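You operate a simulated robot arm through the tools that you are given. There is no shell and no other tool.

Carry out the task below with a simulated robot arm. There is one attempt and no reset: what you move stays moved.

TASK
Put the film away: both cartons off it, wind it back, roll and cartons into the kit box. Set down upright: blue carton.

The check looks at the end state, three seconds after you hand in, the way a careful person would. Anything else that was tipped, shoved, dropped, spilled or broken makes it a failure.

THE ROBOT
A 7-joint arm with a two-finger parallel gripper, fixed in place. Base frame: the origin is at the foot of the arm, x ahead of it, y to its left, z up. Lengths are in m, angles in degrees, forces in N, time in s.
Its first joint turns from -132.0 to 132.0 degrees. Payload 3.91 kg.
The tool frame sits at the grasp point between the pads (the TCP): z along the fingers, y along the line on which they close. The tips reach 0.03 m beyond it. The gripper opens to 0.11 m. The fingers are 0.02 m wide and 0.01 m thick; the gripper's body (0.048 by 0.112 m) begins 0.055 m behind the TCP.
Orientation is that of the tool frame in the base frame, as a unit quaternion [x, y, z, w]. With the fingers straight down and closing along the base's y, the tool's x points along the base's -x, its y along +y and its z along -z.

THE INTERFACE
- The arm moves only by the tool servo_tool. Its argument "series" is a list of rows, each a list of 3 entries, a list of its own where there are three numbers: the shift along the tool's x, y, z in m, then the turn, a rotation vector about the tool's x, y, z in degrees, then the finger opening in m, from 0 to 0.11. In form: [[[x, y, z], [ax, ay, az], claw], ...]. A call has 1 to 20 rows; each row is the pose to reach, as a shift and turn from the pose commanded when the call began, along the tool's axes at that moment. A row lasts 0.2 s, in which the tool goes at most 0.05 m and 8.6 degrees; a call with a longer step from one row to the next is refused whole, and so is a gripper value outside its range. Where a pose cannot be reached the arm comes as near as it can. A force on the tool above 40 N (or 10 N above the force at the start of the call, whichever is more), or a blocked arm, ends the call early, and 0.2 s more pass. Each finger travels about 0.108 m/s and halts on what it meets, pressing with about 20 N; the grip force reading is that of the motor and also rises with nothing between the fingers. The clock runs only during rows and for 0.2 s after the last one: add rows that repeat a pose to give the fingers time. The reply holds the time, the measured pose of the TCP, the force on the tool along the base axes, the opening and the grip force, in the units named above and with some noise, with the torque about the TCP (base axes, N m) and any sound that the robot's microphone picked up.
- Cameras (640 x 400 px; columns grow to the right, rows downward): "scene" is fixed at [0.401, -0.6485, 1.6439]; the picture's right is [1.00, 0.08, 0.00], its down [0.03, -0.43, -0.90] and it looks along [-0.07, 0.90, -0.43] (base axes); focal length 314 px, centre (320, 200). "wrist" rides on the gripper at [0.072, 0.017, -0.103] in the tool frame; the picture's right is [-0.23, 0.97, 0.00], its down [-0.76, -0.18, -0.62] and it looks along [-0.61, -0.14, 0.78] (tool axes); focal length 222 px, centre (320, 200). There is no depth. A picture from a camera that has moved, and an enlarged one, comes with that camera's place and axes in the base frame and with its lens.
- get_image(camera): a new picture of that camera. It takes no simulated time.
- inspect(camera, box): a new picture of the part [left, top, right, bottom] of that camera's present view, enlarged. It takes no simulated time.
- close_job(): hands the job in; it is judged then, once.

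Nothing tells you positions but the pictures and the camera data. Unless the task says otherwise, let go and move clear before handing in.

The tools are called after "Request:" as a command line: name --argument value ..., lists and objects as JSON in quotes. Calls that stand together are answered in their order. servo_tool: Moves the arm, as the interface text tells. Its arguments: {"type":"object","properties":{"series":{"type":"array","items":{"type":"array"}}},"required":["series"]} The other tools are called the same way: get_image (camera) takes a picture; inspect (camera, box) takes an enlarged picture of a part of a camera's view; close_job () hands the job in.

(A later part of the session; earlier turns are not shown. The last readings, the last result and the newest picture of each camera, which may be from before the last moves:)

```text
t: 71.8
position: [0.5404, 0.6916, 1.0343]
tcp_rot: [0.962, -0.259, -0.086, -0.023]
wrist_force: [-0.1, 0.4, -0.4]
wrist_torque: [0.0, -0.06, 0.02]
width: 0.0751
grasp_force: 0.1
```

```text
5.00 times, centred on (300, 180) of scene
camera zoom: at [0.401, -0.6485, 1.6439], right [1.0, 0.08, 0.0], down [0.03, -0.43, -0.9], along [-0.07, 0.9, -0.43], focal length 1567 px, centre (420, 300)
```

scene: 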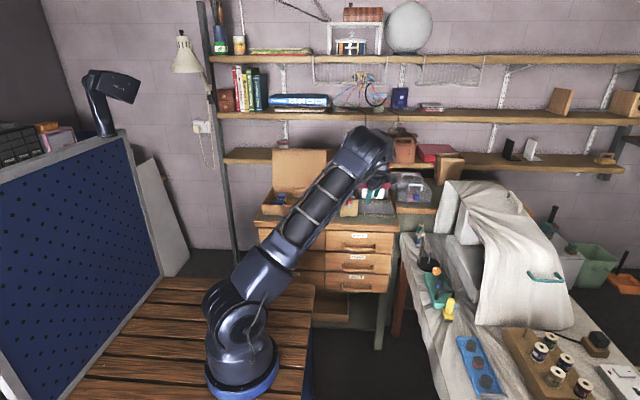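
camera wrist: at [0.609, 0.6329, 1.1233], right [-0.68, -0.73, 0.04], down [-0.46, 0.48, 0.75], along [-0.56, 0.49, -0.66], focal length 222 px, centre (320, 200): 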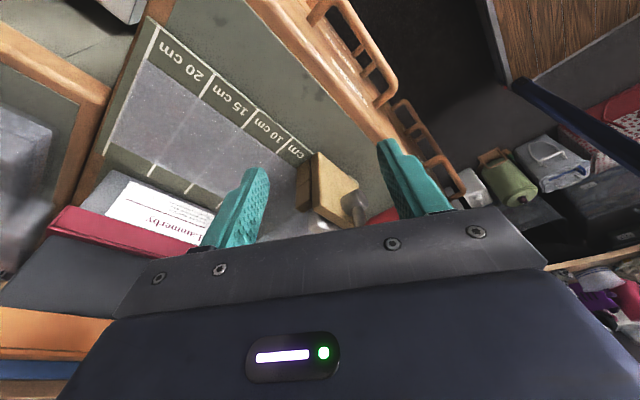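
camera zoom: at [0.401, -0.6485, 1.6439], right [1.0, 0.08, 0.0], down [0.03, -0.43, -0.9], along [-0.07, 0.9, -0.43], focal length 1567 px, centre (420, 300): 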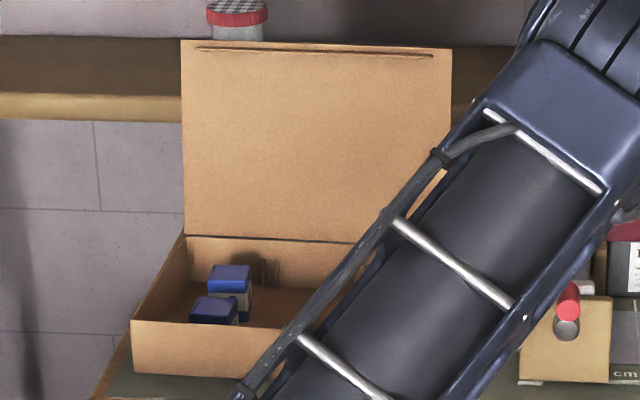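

Both cartons stand well in the box. A finger hides the roll here, so I'll turn and tilt the camera slightly and open the fingers wide to see between them.

Request:
servo_tool --series '[[[0, 0, 0], [1.23, -5, 3.85], 0.09], [[0, 0, 0], [2.45, -10, 7.69], 0.11], [[0, 0, 0], [3.68, -15, 11.54], 0.11], [[0, 0, 0], [3.68, -15, 11.54], 0.11]]'

Request:
get_image --camera "wrist"

Request:
inspect --camera "wrist" --box '[240, 100, 440, 240]'

```text
t: 72.8
position: [0.5414, 0.6921, 1.0346]
tcp_rot: [0.91, -0.352, -0.204, -0.078]
wrist_force: [0.4, -0.4, -0.4]
wrist_torque: [-0.02, 0.02, -0.03]
width: 0.1099
grasp_force: 0.1
```

```text
taken
camera wrist: at [0.61, 0.6063, 1.0971], right [-0.81, -0.58, 0.1], down [-0.19, 0.42, 0.89], along [-0.56, 0.7, -0.45], focal length 222 px, centre (320, 200)
```

wrist: 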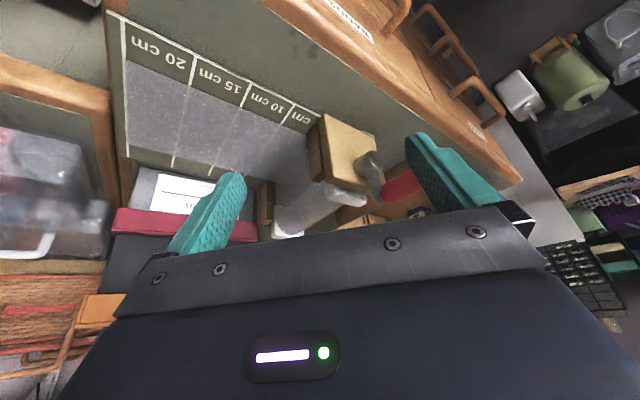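

```text
2.86 times, centred on (340, 170) of wrist
camera zoom: at [0.61, 0.6063, 1.0971], right [-0.81, -0.58, 0.1], down [-0.19, 0.42, 0.89], along [-0.56, 0.7, -0.45], focal length 635 px, centre (263, 286)
```

zoom: 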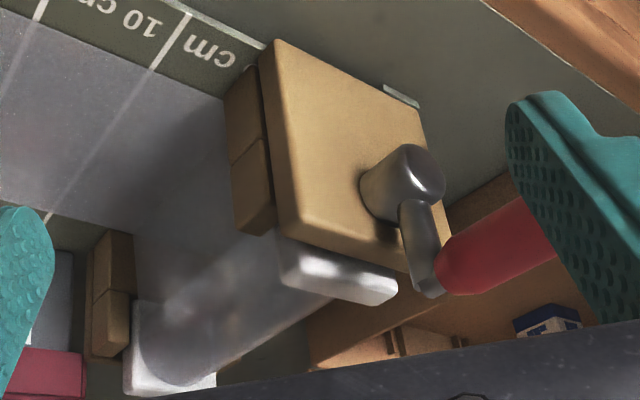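

Request:
inspect --camera "wrist" --box '[262, 150, 358, 240]'

Request:
inspect --camera "wrist" --box '[262, 190, 318, 240]'

Request:
inspect --camera "wrist" --box '[300, 130, 400, 225]'

```text
4.44 times, centred on (310, 195) of wrist
camera zoom: at [0.61, 0.6063, 1.0971], right [-0.81, -0.58, 0.1], down [-0.19, 0.42, 0.89], along [-0.56, 0.7, -0.45], focal length 987 px, centre (364, 222)
```

zoom: 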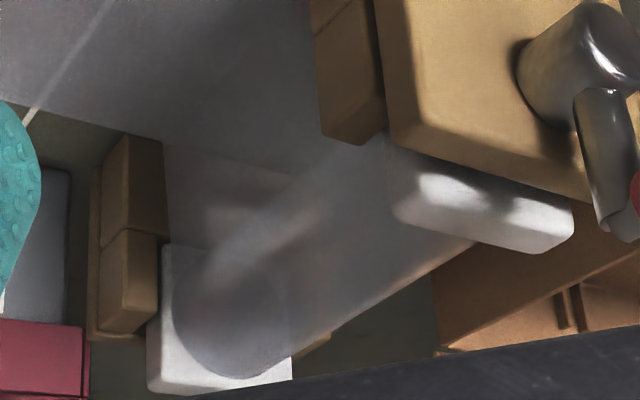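

```text
8.00 times, centred on (290, 215) of wrist
camera zoom: at [0.61, 0.6063, 1.0971], right [-0.81, -0.58, 0.1], down [-0.19, 0.42, 0.89], along [-0.56, 0.7, -0.45], focal length 1777 px, centre (560, 80)
```

zoom: 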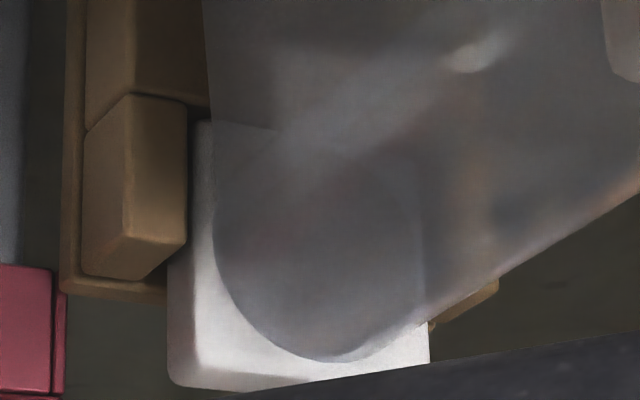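

```text
4.21 times, centred on (350, 178) of wrist
camera zoom: at [0.61, 0.6063, 1.0971], right [-0.81, -0.58, 0.1], down [-0.19, 0.42, 0.89], along [-0.56, 0.7, -0.45], focal length 935 px, centre (194, 295)
```

zoom: 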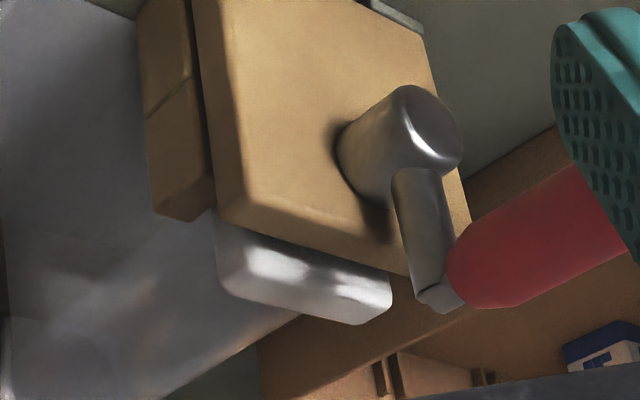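

The film comes down off the roll's +x side to the mat, so winding back means turning the knob from the top towards −x (counter-clockwise seen from the front). I'll back away and reorient to grip the knob from the front with the tool horizontal; first un-tilt and retreat.

Request:
servo_tool --series '[[[-0.0057, 0.0261, -0.0227], [0, 5, 0], 0.08], [[-0.0113, 0.0523, -0.0454], [0, 10, 0], 0.06], [[-0.017, 0.0784, -0.0682], [0, 15, 0], 0.06], [[-0.0226, 0.1046, -0.0909], [0, 20, 0], 0.06], [[-0.0283, 0.1307, -0.1136], [0, 25, 0], 0.06]]'

Request:
servo_tool --series '[[[0, 0, 0], [0, 0, 8.2], 0.06], [[0, 0, 0], [0, 0, 16.4], 0.06], [[0, 0, 0], [0, 0, 24.6], 0.06], [[0, 0, 0], [0, 0, 32.8], 0.06], [[0, 0, 0], [0, 0, 41], 0.06], [[0, 0, 0], [0, 0, 49.2], 0.06], [[0, 0, 0], [0, 0, 57.4], 0.06], [[0, 0, 0], [0, 0, 65.6], 0.06], [[0, 0, 0], [0, 0, 73.8], 0.06], [[0, 0, 0], [0, 0, 82], 0.06], [[0, 0, 0], [0, 0, 90.2], 0.06], [[0, 0, 0], [0, 0, 98.4], 0.06], [[0, 0, 0], [0, 0, 106.6], 0.06], [[0, 0, 0], [0, 0, 114], 0.06]]'

```text
t: 74.0
position: [0.4706, 0.5781, 1.1487]
tcp_rot: [0.933, -0.36, 0.0, 0.0]
wrist_force: [1.2, 0.3, -0.2]
wrist_torque: [0.02, 0.03, 0.0]
width: 0.06
grasp_force: 0.1
```

```text
t: 77.0
position: [0.4688, 0.5793, 1.1485]
tcp_rot: [-0.204, 0.979, 0.001, 0.0]
wrist_force: [0.2, 0.3, 0.7]
wrist_torque: [0.0, -0.01, 0.02]
width: 0.0596
grasp_force: 0.0
```

Request:
servo_tool --series '[[[0, 0, 0], [0, 0, 8.1], 0.06], [[0, 0, 0], [0, 0, 16.2], 0.06], [[0, 0, 0], [0, 0, 24.3], 0.06], [[0, 0, 0], [0, 0, 32.4], 0.06], [[0, 0, 0], [0, 0, 40.5], 0.06], [[0, 0, 0], [0, 0, 48.6], 0.06], [[0, 0, 0], [0, 0, 56.7], 0.06], [[0, 0, 0], [0, 0, 64.8], 0.06], [[0, 0, 0], [0, 0, 72.9], 0.06], [[0, 0, 0], [0, 0, 81], 0.06], [[0, 0, 0], [0, 0, 89.1], 0.06], [[0, 0, 0], [0, 0, 97.2], 0.06], [[0, 0, 0], [0, 0, 105.3], 0.06], [[0, 0, 0], [0, 0, 113.5], 0.06]]'

Request:
get_image --camera "wrist"

Request:
get_image --camera "scene"

```text
t: 80.0
position: [0.4691, 0.5792, 1.1502]
tcp_rot: [0.706, 0.708, -0.001, -0.002]
wrist_force: [0.2, 0.5, -0.6]
wrist_torque: [-0.01, 0.02, 0.01]
width: 0.0601
grasp_force: 0.0
```

```text
taken
camera wrist: at [0.4861, 0.6529, 1.2529], right [0.97, -0.23, 0.0], down [-0.17, -0.76, 0.62], along [-0.14, -0.61, -0.78], focal length 222 px, centre (320, 200)
```

wrist: 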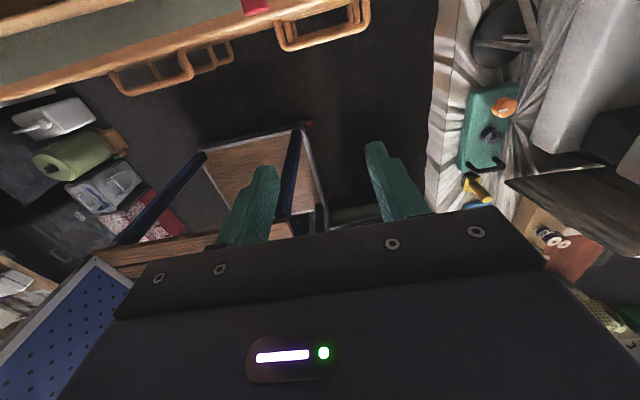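

```text
taken
```

scene: 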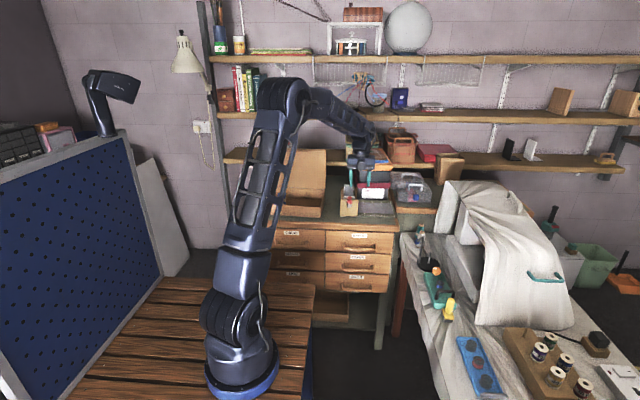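

Flipped orientation reached. Now I'll tilt the tool to horizontal, pointing +y, in free space in front of the table.

Request:
servo_tool --series '[[[0, 0, 0], [0, 8.2, 0], 0.06], [[0, 0, 0], [0, 16.4, 0], 0.06], [[0, 0, 0], [0, 24.6, 0], 0.06], [[0, 0, 0], [0, 32.8, 0], 0.06], [[0, 0, 0], [0, 41, 0], 0.06], [[0, 0, 0], [0, 49.2, 0], 0.06], [[0, 0, 0], [0, 57.4, 0], 0.06], [[0, 0, 0], [0, 65.6, 0], 0.06], [[0, 0, 0], [0, 73.8, 0], 0.06], [[0, 0, 0], [0, 82, 0], 0.06], [[0, 0, 0], [0, 90, 0], 0.06]]'

Request:
get_image --camera "wrist"

Request:
get_image --camera "scene"

```text
t: 82.4
position: [0.4674, 0.5795, 1.1496]
tcp_rot: [-0.499, -0.5, -0.5, 0.502]
wrist_force: [-0.9, -0.6, -0.3]
wrist_torque: [0.01, 0.0, -0.03]
width: 0.0598
grasp_force: 0.1
```

```text
taken
camera wrist: at [0.4856, 0.4768, 1.2222], right [0.97, 0.0, -0.23], down [-0.18, -0.62, -0.76], along [-0.15, 0.78, -0.6], focal length 222 px, centre (320, 200)
```

wrist: 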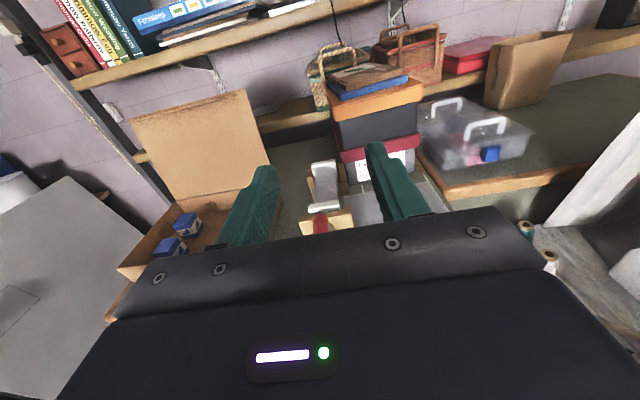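

```text
taken
```

scene: 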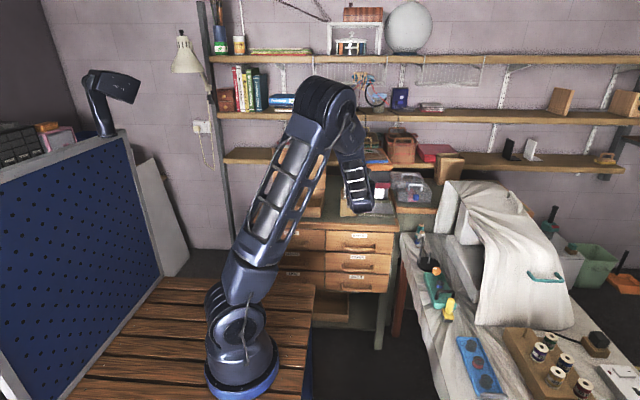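

Request:
inspect --camera "wrist" --box '[270, 150, 370, 240]'

Request:
inspect --camera "wrist" --box '[110, 180, 250, 290]'

```text
4.44 times, centred on (320, 195) of wrist
camera zoom: at [0.4856, 0.4768, 1.2222], right [0.97, 0.0, -0.23], down [-0.18, -0.62, -0.76], along [-0.15, 0.78, -0.6], focal length 987 px, centre (320, 222)
```

zoom: 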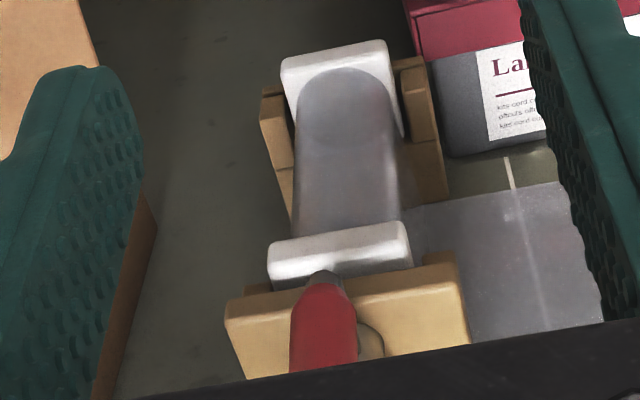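

```text
3.64 times, centred on (180, 235) of wrist
camera zoom: at [0.4856, 0.4768, 1.2222], right [0.97, 0.0, -0.23], down [-0.18, -0.62, -0.76], along [-0.15, 0.78, -0.6], focal length 808 px, centre (829, 73)
```

zoom: 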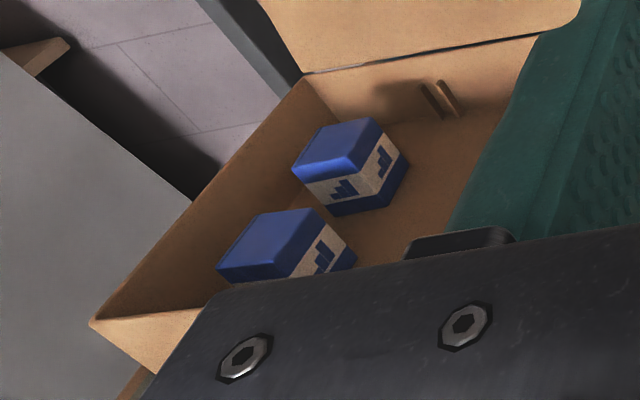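

The knob is right ahead. I'll lower to the knob's height in front of it, fingers open 6 cm, then check alignment.

Request:
servo_tool --series '[[[-0.0366, -0.008, 0.005], [0, 0, 0], 0.06], [[-0.0733, -0.016, 0.01], [0, 0, 0], 0.06], [[-0.11, -0.024, 0.015], [0, 0, 0], 0.06], [[-0.1466, -0.032, 0.02], [0, 0, 0], 0.06]]'

Request:
get_image --camera "wrist"

Request:
inspect --camera "wrist" --box '[270, 130, 390, 230]'

Request:
inspect --camera "scene" --box '[300, 120, 420, 220]'

```text
t: 83.4
position: [0.4361, 0.599, 1.0029]
tcp_rot: [-0.499, -0.5, -0.499, 0.502]
wrist_force: [-0.4, 0.4, 1.1]
wrist_torque: [-0.03, 0.01, 0.0]
width: 0.0599
grasp_force: 0.0
```

```text
taken
camera wrist: at [0.4534, 0.4978, 1.0752], right [0.97, 0.0, -0.23], down [-0.18, -0.62, -0.76], along [-0.15, 0.78, -0.61], focal length 222 px, centre (320, 200)
```

wrist: 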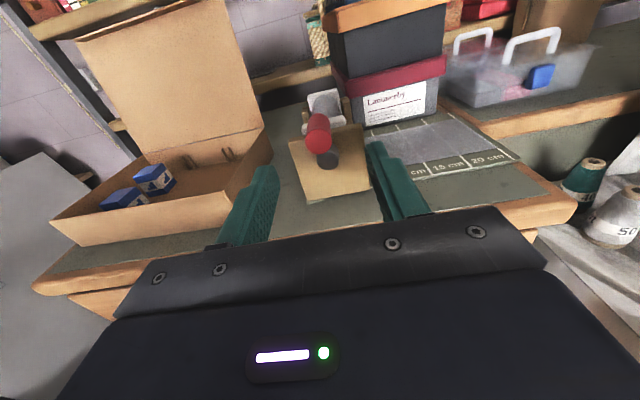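

```text
4.00 times, centred on (330, 180) of wrist
camera zoom: at [0.4534, 0.4978, 1.0752], right [0.97, 0.0, -0.23], down [-0.18, -0.62, -0.76], along [-0.15, 0.78, -0.61], focal length 888 px, centre (280, 280)
```

zoom: 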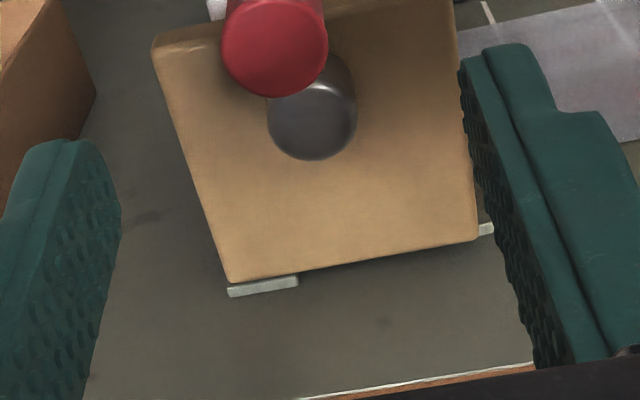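

```text
4.00 times, centred on (360, 170) of scene
camera zoom: at [0.401, -0.6485, 1.6439], right [1.0, 0.08, 0.0], down [0.03, -0.43, -0.9], along [-0.07, 0.9, -0.43], focal length 1254 px, centre (160, 320)
```

zoom: 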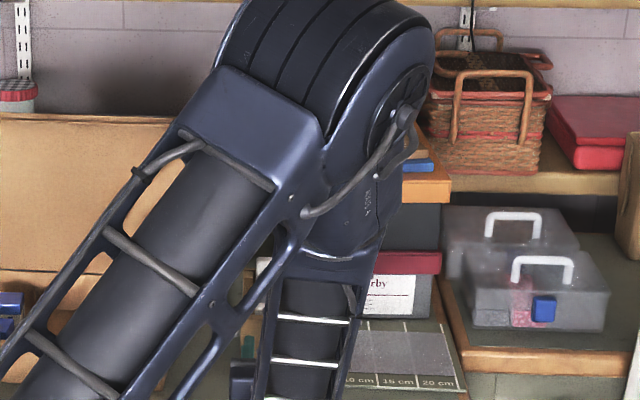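

The knob (radius 11 mm) is at x≈0.434, z≈1.001; crank axis z≈0.956, so crank radius ≈46 mm. I'll advance so the fingers straddle the knob.

Request:
servo_tool --series '[[[-0.0003, -0.0007, 0.021], [0, 0, 0], 0.06], [[-0.0007, -0.0013, 0.042], [0, 0, 0], 0.06], [[-0.001, -0.002, 0.063], [0, 0, 0], 0.06], [[-0.001, -0.002, 0.084], [0, 0, 0], 0.06]]'

Request:
get_image --camera "wrist"

Request:
inspect --camera "wrist" --box '[250, 130, 400, 250]'

```text
t: 84.4
position: [0.4339, 0.6844, 1.0031]
tcp_rot: [-0.499, -0.5, -0.498, 0.503]
wrist_force: [-0.5, -0.4, -0.3]
wrist_torque: [-0.01, -0.01, -0.01]
width: 0.0596
grasp_force: 0.1
```

```text
taken
camera wrist: at [0.4516, 0.5817, 1.075], right [0.97, 0.0, -0.23], down [-0.18, -0.62, -0.76], along [-0.15, 0.78, -0.61], focal length 222 px, centre (320, 200)
```

wrist: 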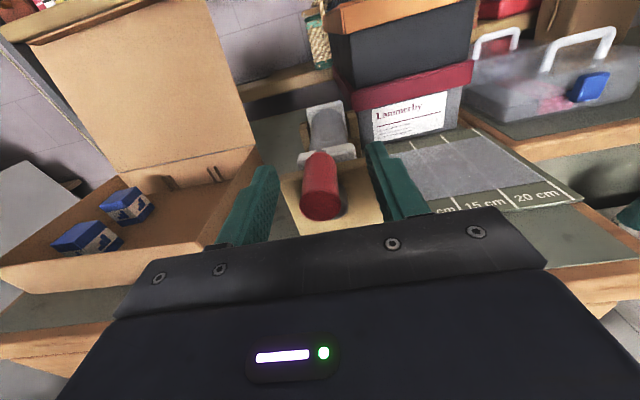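

```text
3.33 times, centred on (325, 190) of wrist
camera zoom: at [0.4516, 0.5817, 1.075], right [0.97, 0.0, -0.23], down [-0.18, -0.62, -0.76], along [-0.15, 0.78, -0.61], focal length 740 px, centre (303, 233)
```

zoom: 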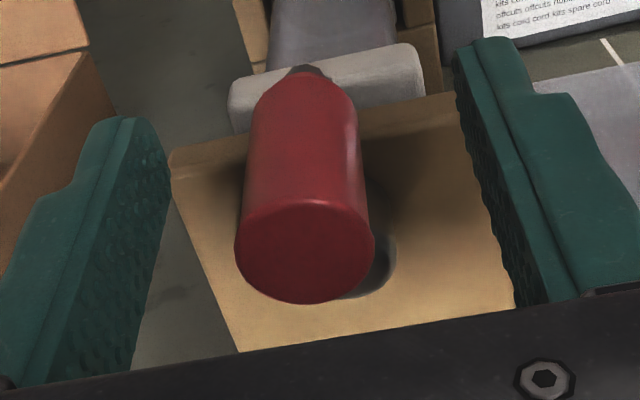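

Aligned. Close on the knob.

Request:
servo_tool --series '[[[0, 0, 0], [0, 0, 0], 0.04], [[0, 0, 0], [0, 0, 0], 0.012], [[0, 0, 0], [0, 0, 0], 0.012], [[0, 0, 0], [0, 0, 0], 0.012]]'

Request:
inspect --camera "wrist" --box '[250, 130, 400, 250]'

```text
t: 85.4
position: [0.4331, 0.6833, 1.0029]
tcp_rot: [-0.499, -0.5, -0.498, 0.503]
wrist_force: [-5.9, 2.5, -0.4]
wrist_torque: [0.01, 0.0, -1.1]
width: 0.0219
grasp_force: 45.0
```

```text
3.33 times, centred on (325, 190) of wrist
camera zoom: at [0.4512, 0.5817, 1.0749], right [0.97, 0.0, -0.23], down [-0.18, -0.62, -0.76], along [-0.15, 0.78, -0.61], focal length 740 px, centre (303, 233)
```

zoom: 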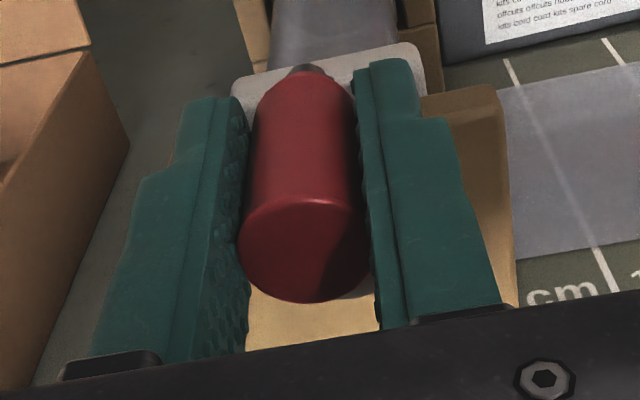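

Gripped (22 mm wide). I'll turn the crank a small angle, knob towards −x, and read the forces.

Request:
servo_tool --series '[[[-0.0002, -0.004, 0], [0, 0, 0], 0.012], [[-0.0007, -0.008, 0], [0, 0, 0], 0.012], [[-0.0016, -0.0119, 0], [0, 0, 0], 0.012], [[-0.0028, -0.0157, 0], [0, 0, 0], 0.012]]'

Request:
get_image --camera "wrist"

Request:
inspect --camera "wrist" --box '[250, 90, 590, 250]'

```text
t: 86.4
position: [0.4171, 0.6836, 0.9992]
tcp_rot: [-0.498, -0.501, -0.498, 0.503]
wrist_force: [-0.6, 21.5, 3.9]
wrist_torque: [0.44, 0.0, -1.12]
width: 0.0218
grasp_force: 45.3
```

```text
taken
camera wrist: at [0.4353, 0.5816, 1.072], right [0.97, 0.0, -0.23], down [-0.18, -0.62, -0.76], along [-0.15, 0.78, -0.6], focal length 222 px, centre (320, 200)
```

wrist: 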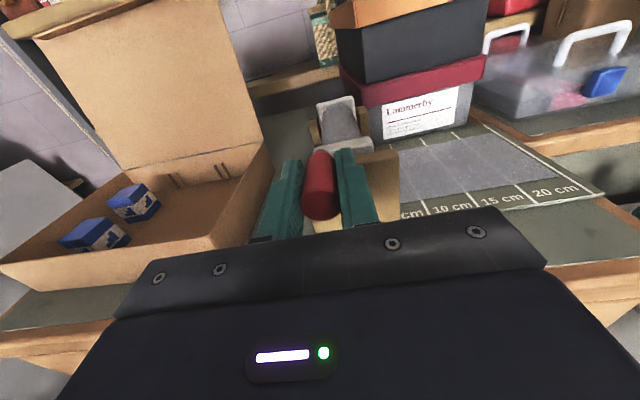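

```text
1.88 times, centred on (420, 170) of wrist
camera zoom: at [0.4353, 0.5816, 1.072], right [0.97, 0.0, -0.23], down [-0.18, -0.62, -0.76], along [-0.15, 0.78, -0.6], focal length 418 px, centre (132, 256)
```

zoom: 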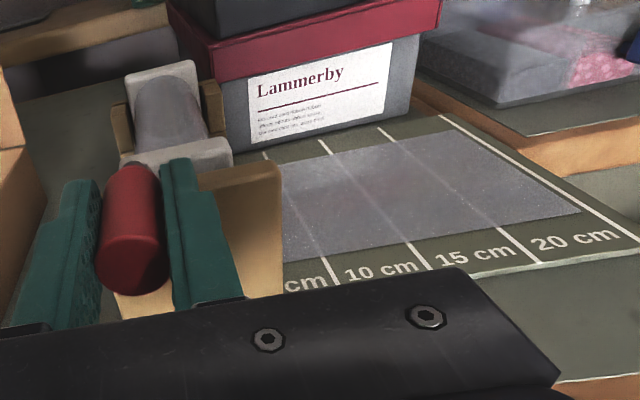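

The film end has drawn back about 1 cm, so the direction is right. There's 21 N of axial load on the knob, so I'll nudge the tool a little in +y and watch it.

Request:
servo_tool --series '[[[0, 0, 0.0005], [0, 0, 0], 0.012], [[0, 0, 0.0005], [0, 0, 0], 0.012]]'

Request:
servo_tool --series '[[[0, 0, 0.0005], [0, 0, 0], 0.012], [[0, 0, 0.0005], [0, 0, 0], 0.012]]'

```text
t: 87.0
position: [0.4182, 0.6828, 1.0001]
tcp_rot: [-0.499, -0.5, -0.499, 0.503]
wrist_force: [-3.8, 14.9, 7.8]
wrist_torque: [0.67, -0.03, -1.07]
width: 0.0218
grasp_force: 44.9
```

```text
t: 87.6
position: [0.4171, 0.684, 0.9995]
tcp_rot: [-0.499, -0.499, -0.499, 0.503]
wrist_force: [-6.7, -1.8, 16.2]
wrist_torque: [-0.51, 0.03, -0.96]
width: 0.022
grasp_force: 45.2
```

Request:
servo_tool --series '[[[0, 0, 0], [-0.5, 0, 0], 0.012], [[0, 0, 0], [-1.0, 0, 0], 0.012], [[0, 0, 0], [-1.0, 0, 0], 0.012]]'

```text
t: 88.4
position: [0.4167, 0.684, 0.9996]
tcp_rot: [0.504, 0.496, 0.503, -0.498]
wrist_force: [-6.7, -3.3, 13.3]
wrist_torque: [0.15, 0.05, 1.91]
width: 0.0222
grasp_force: 45.2
```

Request:
servo_tool --series '[[[0, 0, 0], [0.65, 0, 0], 0.012], [[0, 0, 0], [0.65, 0, 0], 0.012]]'

```text
t: 89.0
position: [0.417, 0.6836, 1.0001]
tcp_rot: [-0.5, -0.498, -0.5, 0.501]
wrist_force: [-4.3, -4.4, 14.4]
wrist_torque: [-0.08, 0.0, 1.05]
width: 0.0217
grasp_force: 45.2
```

Request:
servo_tool --series '[[[0.0007, -0.0002, 0], [0, 0, 0], 0.012], [[0.0007, -0.0002, 0], [0.3, 0, 0], 0.012]]'

```text
t: 89.6
position: [0.4187, 0.6833, 1.0002]
tcp_rot: [-0.5, -0.5, -0.5, 0.5]
wrist_force: [-2.7, -1.4, 7.2]
wrist_torque: [-0.71, 0.0, -1.19]
width: 0.0215
grasp_force: 45.2
```

Request:
servo_tool --series '[[[-0.0011, -0.0042, 0], [0, 0, 0], 0.012], [[-0.0032, -0.0086, 0], [0, 0, 0], 0.012], [[-0.0057, -0.0127, 0], [0, 0, 0], 0.012], [[-0.0086, -0.0166, 0], [0, 0, 0], 0.012]]'

Request:
inspect --camera "wrist" --box '[250, 90, 590, 250]'

```text
t: 90.6
position: [0.4032, 0.6841, 0.9901]
tcp_rot: [-0.5, -0.5, -0.499, 0.501]
wrist_force: [11.1, 0.1, -10.4]
wrist_torque: [0.89, -0.02, -1.06]
width: 0.0217
grasp_force: 45.0
```

```text
1.88 times, centred on (420, 170) of wrist
camera zoom: at [0.4204, 0.5817, 1.063], right [0.97, 0.0, -0.23], down [-0.18, -0.62, -0.76], along [-0.14, 0.78, -0.61], focal length 418 px, centre (132, 256)
```

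zoom: 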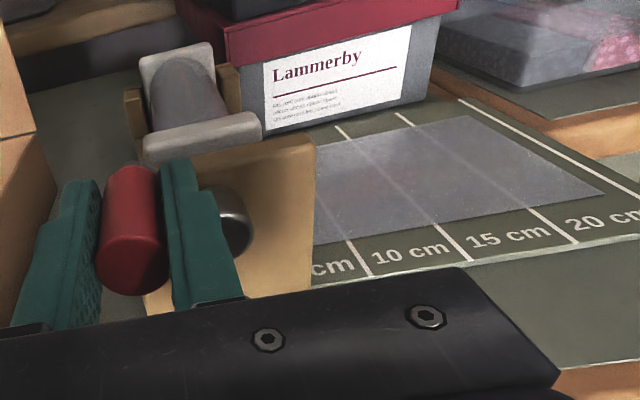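

Request:
servo_tool --series '[[[-0.0041, -0.0028, 0], [0, 0, 0], 0.012], [[-0.0084, -0.006, 0], [0, 0, 0], 0.012], [[-0.0132, -0.0086, 0], [0, 0, 0], 0.012]]'

```text
t: 91.4
position: [0.3941, 0.6839, 0.9782]
tcp_rot: [-0.5, -0.499, -0.499, 0.502]
wrist_force: [11.9, -8.7, -6.8]
wrist_torque: [-0.65, -0.04, -1.01]
width: 0.0221
grasp_force: 44.7
```

Using measured positions, the knob travels on a circle about (x 0.4355, z 0.957) with radius 46 mm — matching the picture. I'll follow that circle on.

Request:
servo_tool --series '[[[-0.0064, -0.0008, 0], [0, 0, 0], 0.012], [[-0.0126, -0.0026, 0], [0, 0, 0], 0.012], [[-0.019, -0.0035, 0], [0, 0, 0], 0.012], [[-0.0254, -0.0035, 0], [0, 0, 0], 0.012], [[-0.0318, -0.0026, 0], [0, 0, 0], 0.012], [[-0.038, -0.0008, 0], [0, 0, 0], 0.012]]'

Request:
inspect --camera "wrist" --box '[250, 50, 590, 250]'

```text
t: 92.8
position: [0.3926, 0.684, 0.94]
tcp_rot: [-0.499, -0.5, -0.499, 0.502]
wrist_force: [0.1, -16.3, -0.6]
wrist_torque: [0.84, -0.03, -1.16]
width: 0.0217
grasp_force: 45.1
```

```text
1.88 times, centred on (420, 150) of wrist
camera zoom: at [0.4094, 0.5817, 1.0126], right [0.97, 0.0, -0.23], down [-0.18, -0.62, -0.76], along [-0.15, 0.78, -0.61], focal length 418 px, centre (132, 294)
```

zoom: 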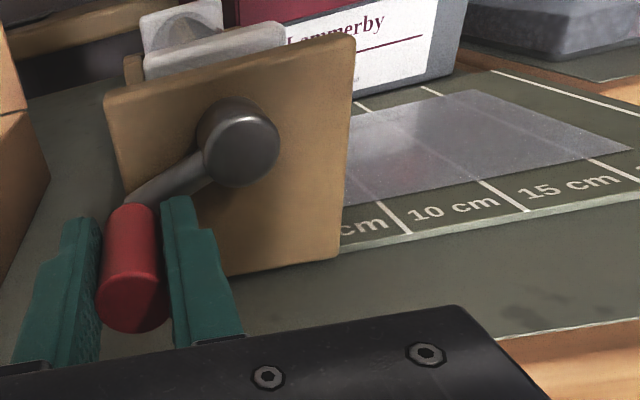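

Forces in the plane are now near zero and the film is retracting nicely. I'll relieve the axial load by 1 mm and carry on around the bottom.

Request:
servo_tool --series '[[[-0.0059, 0.0026, -0.0008], [0, 0, 0], 0.012], [[-0.0114, 0.006, -0.0008], [0, 0, 0], 0.012], [[-0.0164, 0.0102, -0.0008], [0, 0, 0], 0.012], [[-0.0207, 0.015, -0.0008], [0, 0, 0], 0.012], [[-0.0243, 0.0204, -0.0008], [0, 0, 0], 0.012], [[-0.0271, 0.0262, -0.0008], [0, 0, 0], 0.012], [[-0.0291, 0.0323, -0.0008], [0, 0, 0], 0.012], [[-0.0302, 0.0387, -0.0008], [0, 0, 0], 0.012], [[-0.0305, 0.0451, -0.0008], [0, 0, 0], 0.012], [[-0.0298, 0.0515, -0.0008], [0, 0, 0], 0.012]]'

Request:
inspect --camera "wrist" --box '[250, 50, 590, 250]'

```text
t: 95.0
position: [0.4423, 0.6837, 0.9105]
tcp_rot: [-0.5, -0.5, -0.498, 0.502]
wrist_force: [-5.3, 5.4, 18.9]
wrist_torque: [-0.45, 0.02, -1.23]
width: 0.0212
grasp_force: 44.8
```

```text
1.88 times, centred on (420, 150) of wrist
camera zoom: at [0.46, 0.5818, 0.9828], right [0.97, 0.0, -0.23], down [-0.18, -0.62, -0.76], along [-0.15, 0.78, -0.61], focal length 418 px, centre (132, 294)
```

zoom: 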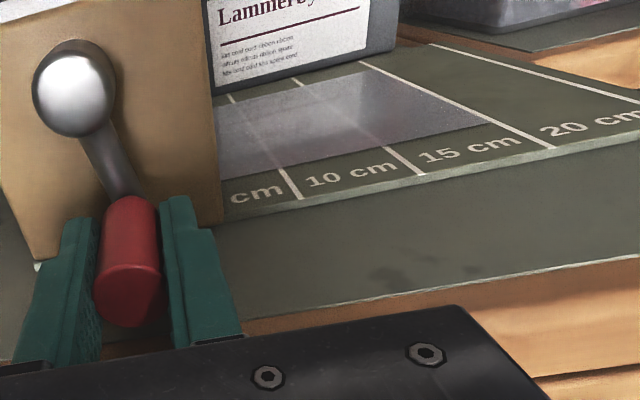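

Request:
servo_tool --series '[[[0.0034, 0.005, 0], [0, 0, 0], 0.012], [[0.0058, 0.0108, 0], [0, 0, 0], 0.012], [[0.0089, 0.0163, 0], [0, 0, 0], 0.012], [[0.0128, 0.0212, 0], [0, 0, 0], 0.012], [[0.0173, 0.0256, 0], [0, 0, 0], 0.012], [[0.0224, 0.0293, 0], [0, 0, 0], 0.012], [[0.028, 0.0323, 0], [0, 0, 0], 0.012], [[0.0339, 0.0345, 0], [0, 0, 0], 0.012], [[0.0401, 0.0358, 0], [0, 0, 0], 0.012], [[0.0464, 0.0362, 0], [0, 0, 0], 0.012]]'

Request:
inspect --camera "wrist" --box '[250, 50, 590, 250]'

```text
t: 97.2
position: [0.4789, 0.6829, 0.9562]
tcp_rot: [-0.499, -0.5, -0.498, 0.502]
wrist_force: [-14.2, 2.6, -1.0]
wrist_torque: [0.4, -0.05, -1.31]
width: 0.0212
grasp_force: 44.8
```

```text
1.88 times, centred on (420, 150) of wrist
camera zoom: at [0.4962, 0.5817, 1.0294], right [0.97, 0.01, -0.23], down [-0.18, -0.62, -0.76], along [-0.15, 0.78, -0.61], focal length 418 px, centre (132, 294)
```

zoom: 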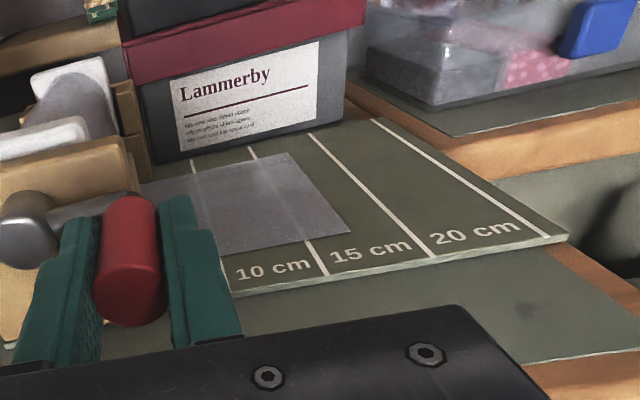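

Film end is now near the 11 cm mark. Refining the circle (centre 0.4337, 0.9582, r 44.5 mm) and continuing over the top.

Request:
servo_tool --series '[[[0.0066, -0.0019, 0], [0, 0, 0], 0.012], [[0.0127, -0.0032, 0], [0, 0, 0], 0.012], [[0.0185, -0.0053, 0], [0, 0, 0], 0.012], [[0.024, -0.0083, 0], [0, 0, 0], 0.012], [[0.029, -0.0119, 0], [0, 0, 0], 0.012], [[0.0335, -0.0162, 0], [0, 0, 0], 0.012], [[0.0373, -0.0211, 0], [0, 0, 0], 0.012], [[0.0404, -0.0265, 0], [0, 0, 0], 0.012], [[0.0427, -0.0322, 0], [0, 0, 0], 0.012], [[0.0442, -0.0383, 0], [0, 0, 0], 0.012], [[0.0449, -0.0444, 0], [0, 0, 0], 0.012], [[0.0447, -0.0507, 0], [0, 0, 0], 0.012], [[0.0436, -0.0568, 0], [0, 0, 0], 0.012], [[0.0417, -0.0627, 0], [0, 0, 0], 0.012], [[0.0389, -0.0682, 0], [0, 0, 0], 0.012]]'

Request:
inspect --camera "wrist" --box '[250, 50, 590, 250]'

```text
t: 100.4
position: [0.4123, 0.6843, 0.9962]
tcp_rot: [-0.499, -0.5, -0.499, 0.501]
wrist_force: [10.5, -2.6, -19.3]
wrist_torque: [0.91, -0.04, -1.08]
width: 0.0211
grasp_force: 45.1
```

```text
1.88 times, centred on (420, 150) of wrist
camera zoom: at [0.4301, 0.5815, 1.068], right [0.97, 0.0, -0.23], down [-0.18, -0.62, -0.76], along [-0.14, 0.78, -0.6], focal length 418 px, centre (132, 294)
```

zoom: 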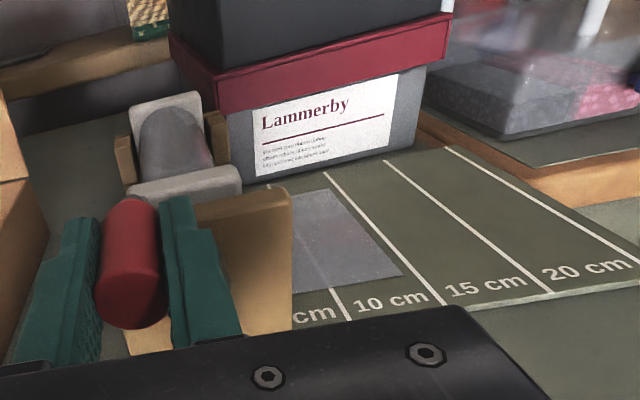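

Request:
servo_tool --series '[[[-0.0049, -0.0052, 0], [0, 0, 0], 0.012], [[-0.0091, -0.0098, 0], [0, 0, 0], 0.012], [[-0.0138, -0.0138, 0], [0, 0, 0], 0.012], [[-0.0191, -0.0171, 0], [0, 0, 0], 0.012], [[-0.0248, -0.0196, 0], [0, 0, 0], 0.012], [[-0.0307, -0.0213, 0], [0, 0, 0], 0.012], [[-0.0369, -0.0222, 0], [0, 0, 0], 0.012], [[-0.0431, -0.0222, 0], [0, 0, 0], 0.012], [[-0.0493, -0.0213, 0], [0, 0, 0], 0.012], [[-0.0552, -0.0196, 0], [0, 0, 0], 0.012]]'

Request:
inspect --camera "wrist" --box '[250, 50, 590, 250]'

```text
t: 102.6
position: [0.3917, 0.6831, 0.9409]
tcp_rot: [-0.5, -0.498, -0.498, 0.503]
wrist_force: [-9.0, 3.2, -3.7]
wrist_torque: [0.89, 0.05, -1.35]
width: 0.021
grasp_force: 44.9
```

```text
1.88 times, centred on (420, 150) of wrist
camera zoom: at [0.4088, 0.5817, 1.0131], right [0.97, 0.0, -0.23], down [-0.18, -0.62, -0.76], along [-0.15, 0.78, -0.61], focal length 418 px, centre (132, 294)
```

zoom: 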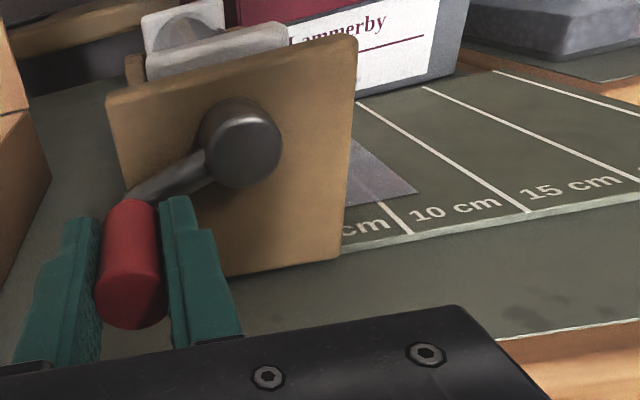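

Request:
servo_tool --series '[[[-0.0058, 0.0013, 0], [0, 0, 0], 0.012], [[-0.0111, 0.0046, 0], [0, 0, 0], 0.012], [[-0.0159, 0.0086, 0], [0, 0, 0], 0.012], [[-0.02, 0.0133, 0], [0, 0, 0], 0.012], [[-0.0235, 0.0184, 0], [0, 0, 0], 0.012], [[-0.0262, 0.0241, 0], [0, 0, 0], 0.012], [[-0.0282, 0.03, 0], [0, 0, 0], 0.012], [[-0.0293, 0.0361, 0], [0, 0, 0], 0.012], [[-0.0295, 0.0424, 0], [0, 0, 0], 0.012], [[-0.0288, 0.0486, 0], [0, 0, 0], 0.012], [[-0.0273, 0.0546, 0], [0, 0, 0], 0.012], [[-0.025, 0.0604, 0], [0, 0, 0], 0.012]]'

Request:
inspect --camera "wrist" --box '[250, 50, 590, 250]'

```text
t: 105.2
position: [0.4522, 0.6842, 0.915]
tcp_rot: [-0.5, -0.5, -0.499, 0.501]
wrist_force: [0.2, -7.5, -3.7]
wrist_torque: [0.85, -0.02, -1.11]
width: 0.0213
grasp_force: 44.5
```

```text
1.88 times, centred on (420, 150) of wrist
camera zoom: at [0.4702, 0.5817, 0.9876], right [0.97, 0.0, -0.23], down [-0.18, -0.62, -0.76], along [-0.15, 0.78, -0.61], focal length 418 px, centre (132, 294)
```

zoom: 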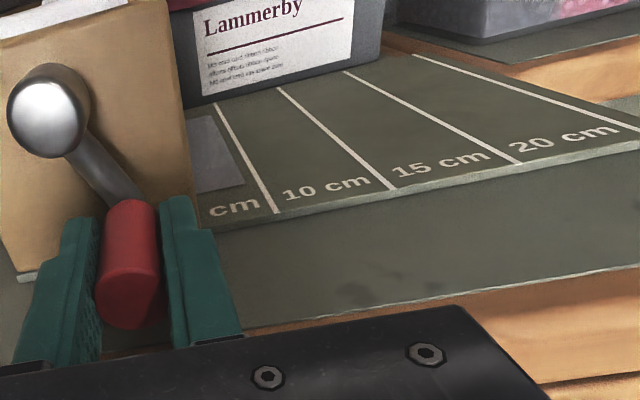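

Request:
servo_tool --series '[[[0.0031, 0.0054, 0], [0, 0, 0], 0.012], [[0.007, 0.0103, 0], [0, 0, 0], 0.012], [[0.0115, 0.0146, 0], [0, 0, 0], 0.012], [[0.0165, 0.0183, 0], [0, 0, 0], 0.012], [[0.022, 0.0212, 0], [0, 0, 0], 0.012], [[0.0279, 0.0234, 0], [0, 0, 0], 0.012], [[0.034, 0.0247, 0], [0, 0, 0], 0.012], [[0.0402, 0.0251, 0], [0, 0, 0], 0.012], [[0.0464, 0.0247, 0], [0, 0, 0], 0.012], [[0.0525, 0.0234, 0], [0, 0, 0], 0.012], [[0.0584, 0.0212, 0], [0, 0, 0], 0.012], [[0.0639, 0.0183, 0], [0, 0, 0], 0.012], [[0.0689, 0.0146, 0], [0, 0, 0], 0.012], [[0.0734, 0.0103, 0], [0, 0, 0], 0.012]]'

Request:
inspect --camera "wrist" --box '[250, 50, 590, 250]'

```text
t: 108.2
position: [0.4626, 0.6835, 0.9899]
tcp_rot: [-0.499, -0.5, -0.499, 0.502]
wrist_force: [14.8, -4.7, 18.1]
wrist_torque: [-0.39, -0.05, -0.99]
width: 0.0211
grasp_force: 45.1
```

```text
1.88 times, centred on (420, 150) of wrist
camera zoom: at [0.48, 0.5815, 1.0623], right [0.97, 0.0, -0.23], down [-0.18, -0.62, -0.76], along [-0.15, 0.78, -0.6], focal length 418 px, centre (132, 294)
```

zoom: 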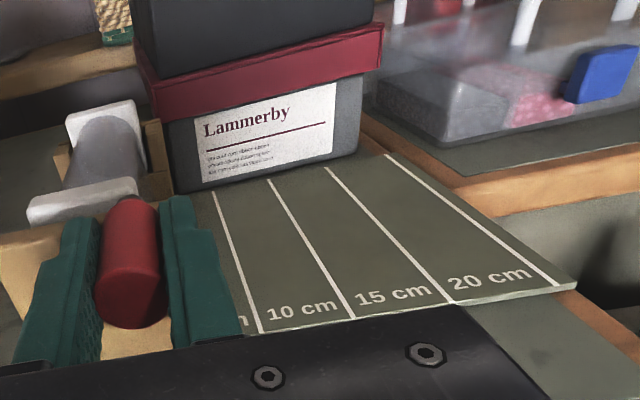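

Request:
servo_tool --series '[[[0.0056, -0.0034, 0], [0, 0, 0], 0.012], [[0.0087, -0.0089, 0], [0, 0, 0], 0.012], [[0.0111, -0.0147, 0], [0, 0, 0], 0.012], [[0.0126, -0.0208, 0], [0, 0, 0], 0.012], [[0.0133, -0.027, 0], [0, 0, 0], 0.012], [[0.0131, -0.0333, 0], [0, 0, 0], 0.012], [[0.012, -0.0395, 0], [0, 0, 0], 0.012], [[0.01, -0.0455, 0], [0, 0, 0], 0.012], [[0.0062, -0.0511, 0], [0, 0, 0], 0.012]]'

Request:
inspect --camera "wrist" --box '[250, 50, 590, 250]'

```text
t: 109.7
position: [0.4328, 0.6834, 1.0008]
tcp_rot: [0.501, 0.499, 0.501, -0.499]
wrist_force: [10.4, 13.1, -7.9]
wrist_torque: [-0.74, -0.01, 1.73]
width: 0.0212
grasp_force: 44.6
stopped in row 7: the force on the tool passed its limit at 45 N (the readings are from after the stop); the commanded pose is now the measured one
```

```text
1.88 times, centred on (420, 150) of wrist
camera zoom: at [0.4499, 0.5815, 1.0734], right [0.97, -0.01, -0.23], down [-0.18, -0.62, -0.76], along [-0.14, 0.78, -0.61], focal length 418 px, centre (132, 294)
```

zoom: 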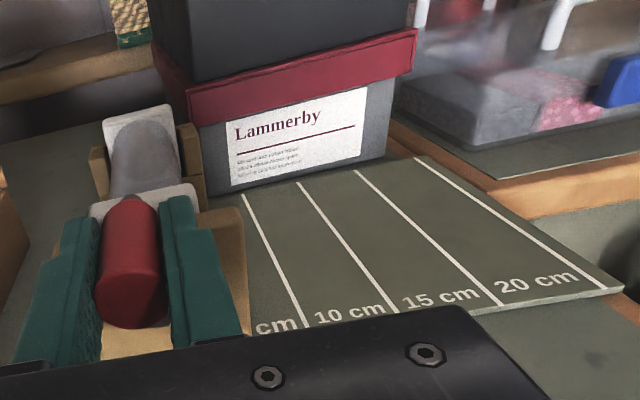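

The crank hit a firm stop back at the top after two full turns, and no film is left on the mat — it looks fully wound. I'll release the knob and back straight off.

Request:
servo_tool --series '[[[0, 0.0005, 0], [0, 0, 0], 0.03], [[0, 0.0005, 0], [0, 0, 0], 0.05], [[0, 0.0005, 0], [0, 0, 0], 0.06], [[0, 0.0005, 0], [0, 0, 0], 0.06], [[0, 0.0005, -0.02], [0, 0, 0], 0.06], [[0, 0.0005, -0.05], [0, 0, 0], 0.06], [[0, 0.0005, -0.085], [0, 0, 0], 0.06], [[0, 0.0005, -0.11], [0, 0, 0], 0.06]]'

Request:
get_image --camera "wrist"

Request:
inspect --camera "wrist" --box '[270, 70, 430, 200]'

```text
t: 111.5
position: [0.432, 0.5718, 1.0031]
tcp_rot: [0.5, 0.499, 0.501, -0.5]
wrist_force: [0.0, -0.2, -0.3]
wrist_torque: [0.0, 0.0, -0.04]
width: 0.0601
grasp_force: 0.1
```

```text
taken
camera wrist: at [0.4486, 0.4697, 1.0742], right [0.97, 0.0, -0.23], down [-0.18, -0.62, -0.76], along [-0.14, 0.78, -0.61], focal length 222 px, centre (320, 200)
```

wrist: 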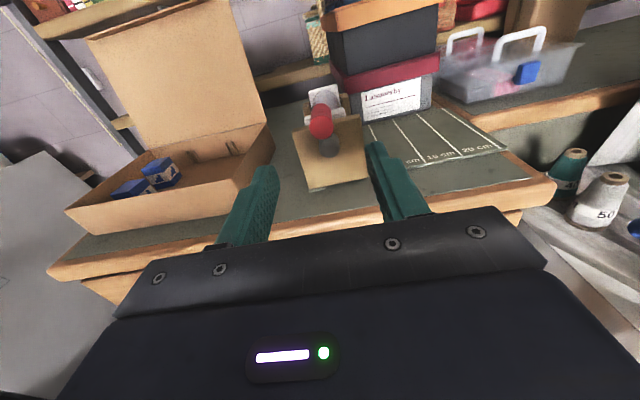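

```text
3.08 times, centred on (350, 135) of wrist
camera zoom: at [0.4486, 0.4697, 1.0742], right [0.97, 0.0, -0.23], down [-0.18, -0.62, -0.76], along [-0.14, 0.78, -0.61], focal length 684 px, centre (228, 400)
```

zoom: 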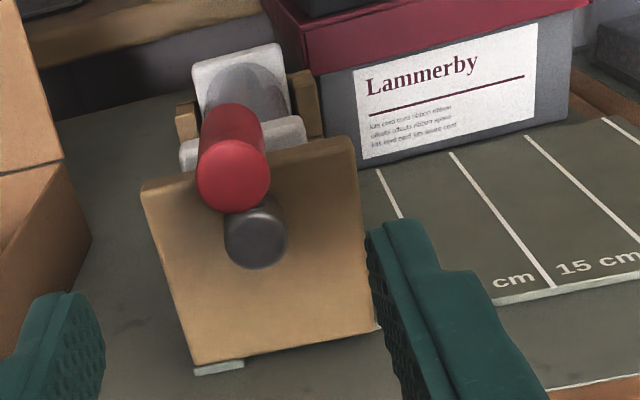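

The crank is free and back at top, film fully wound. Now I'll raise and turn the tool back to pointing straight down for picking up the roll.

Request:
servo_tool --series '[[[0.0135, 0, 0], [0, -8.2, 0], 0.075], [[0.027, 0, 0], [0, -16.4, 0], 0.075], [[0.0405, 0, 0], [0, -24.6, 0], 0.075], [[0.054, 0, 0.003], [0, -32.8, 0], 0.075], [[0.0675, 0, 0.006], [0, -41, 0], 0.075], [[0.081, 0, 0.01], [0, -49.2, 0], 0.075], [[0.0945, 0, 0.014], [0, -57.4, 0], 0.075], [[0.108, 0, 0.018], [0, -65.6, 0], 0.075], [[0.1215, 0, 0.022], [0, -73.8, 0], 0.075], [[0.135, 0, 0.026], [0, -82, 0], 0.075], [[0.147, 0, 0.03], [0, -90, 0], 0.075]]'

Request:
get_image --camera "scene"

Request:
get_image --camera "wrist"

```text
t: 113.9
position: [0.4327, 0.6015, 1.1486]
tcp_rot: [0.709, 0.705, 0.0, 0.0]
wrist_force: [0.8, -0.9, 0.5]
wrist_torque: [-0.01, 0.03, 0.03]
width: 0.0749
grasp_force: 0.2
```

```text
taken
```

scene: 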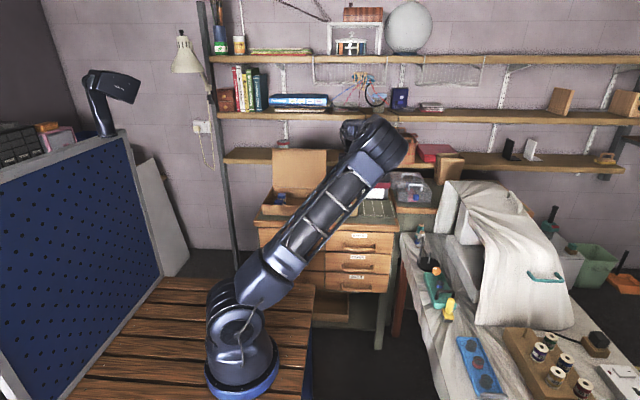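

```text
taken
camera wrist: at [0.4505, 0.6761, 1.2523], right [0.97, -0.23, 0.0], down [-0.18, -0.76, 0.62], along [-0.15, -0.61, -0.78], focal length 222 px, centre (320, 200)
```

wrist: 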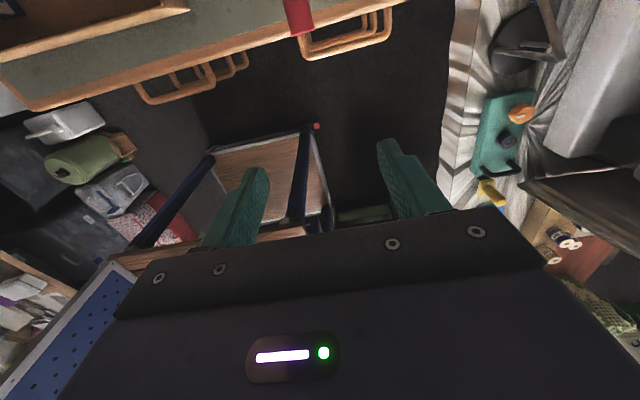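

Request:
inspect --camera "scene" --box '[200, 90, 440, 400]'

Request:
inspect --camera "scene" --box '[300, 100, 430, 230]'

```text
1.29 times, centred on (320, 245) of scene
camera zoom: at [0.401, -0.6485, 1.6439], right [1.0, 0.08, 0.0], down [0.03, -0.43, -0.9], along [-0.07, 0.9, -0.43], focal length 404 px, centre (320, 142)
```

zoom: 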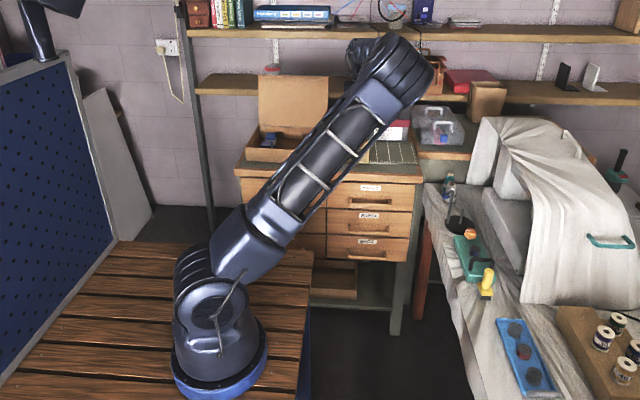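

```text
3.08 times, centred on (365, 165) of scene
camera zoom: at [0.401, -0.6485, 1.6439], right [1.0, 0.08, 0.0], down [0.03, -0.43, -0.9], along [-0.07, 0.9, -0.43], focal length 964 px, centre (182, 308)
```

zoom: 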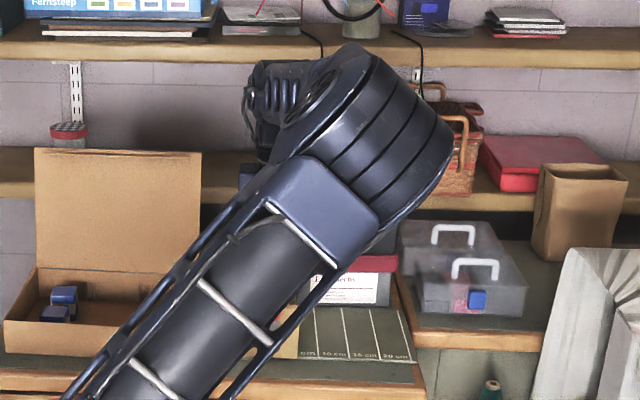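

The elbow has swung to the right but is high (≈1.3 m). I'll move over the roll at z≈1.12 and check from there.

Request:
servo_tool --series '[[[0.0348, 0, 0.0041], [0, 0, 0], 0.075], [[0.0696, 0, 0.0082], [0, 0, 0], 0.075], [[0.1044, 0, 0.0123], [0, 0, 0], 0.075], [[0.1391, 0, 0.0163], [0, 0, 0], 0.075], [[0.1739, 0, 0.0204], [0, 0, 0], 0.075], [[0.2087, 0, 0.0245], [0, 0, 0], 0.075], [[0.2435, 0, 0.0286], [0, 0, 0], 0.075]]'

Request:
get_image --camera "scene"

Request:
get_image --camera "wrist"

```text
t: 115.5
position: [0.4356, 0.8472, 1.122]
tcp_rot: [0.71, 0.704, 0.001, -0.001]
wrist_force: [1.3, 0.1, 1.9]
wrist_torque: [0.03, 0.03, -0.02]
width: 0.075
grasp_force: 0.0
```

```text
taken
```

scene: 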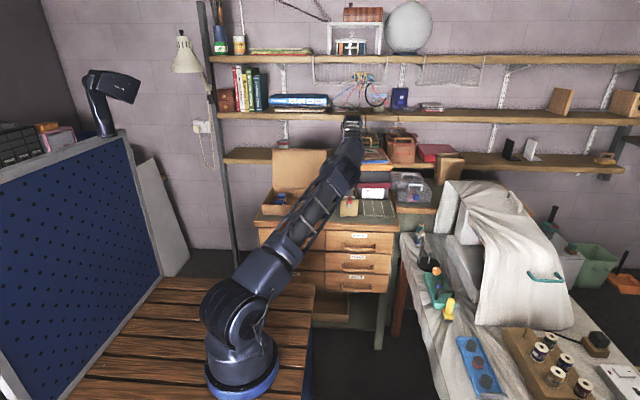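

```text
taken
camera wrist: at [0.4531, 0.9204, 1.225], right [0.97, -0.23, 0.0], down [-0.18, -0.76, 0.62], along [-0.15, -0.6, -0.78], focal length 222 px, centre (320, 200)
```

wrist: 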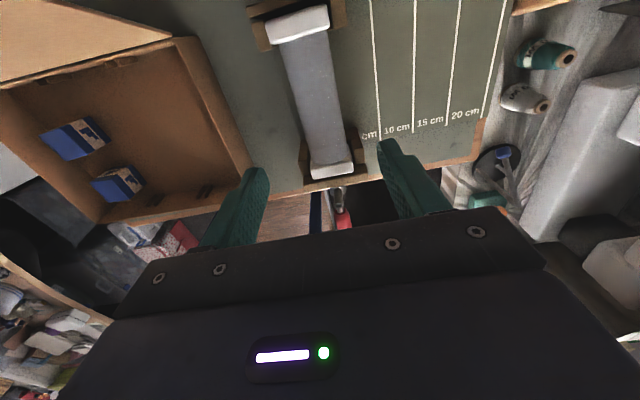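

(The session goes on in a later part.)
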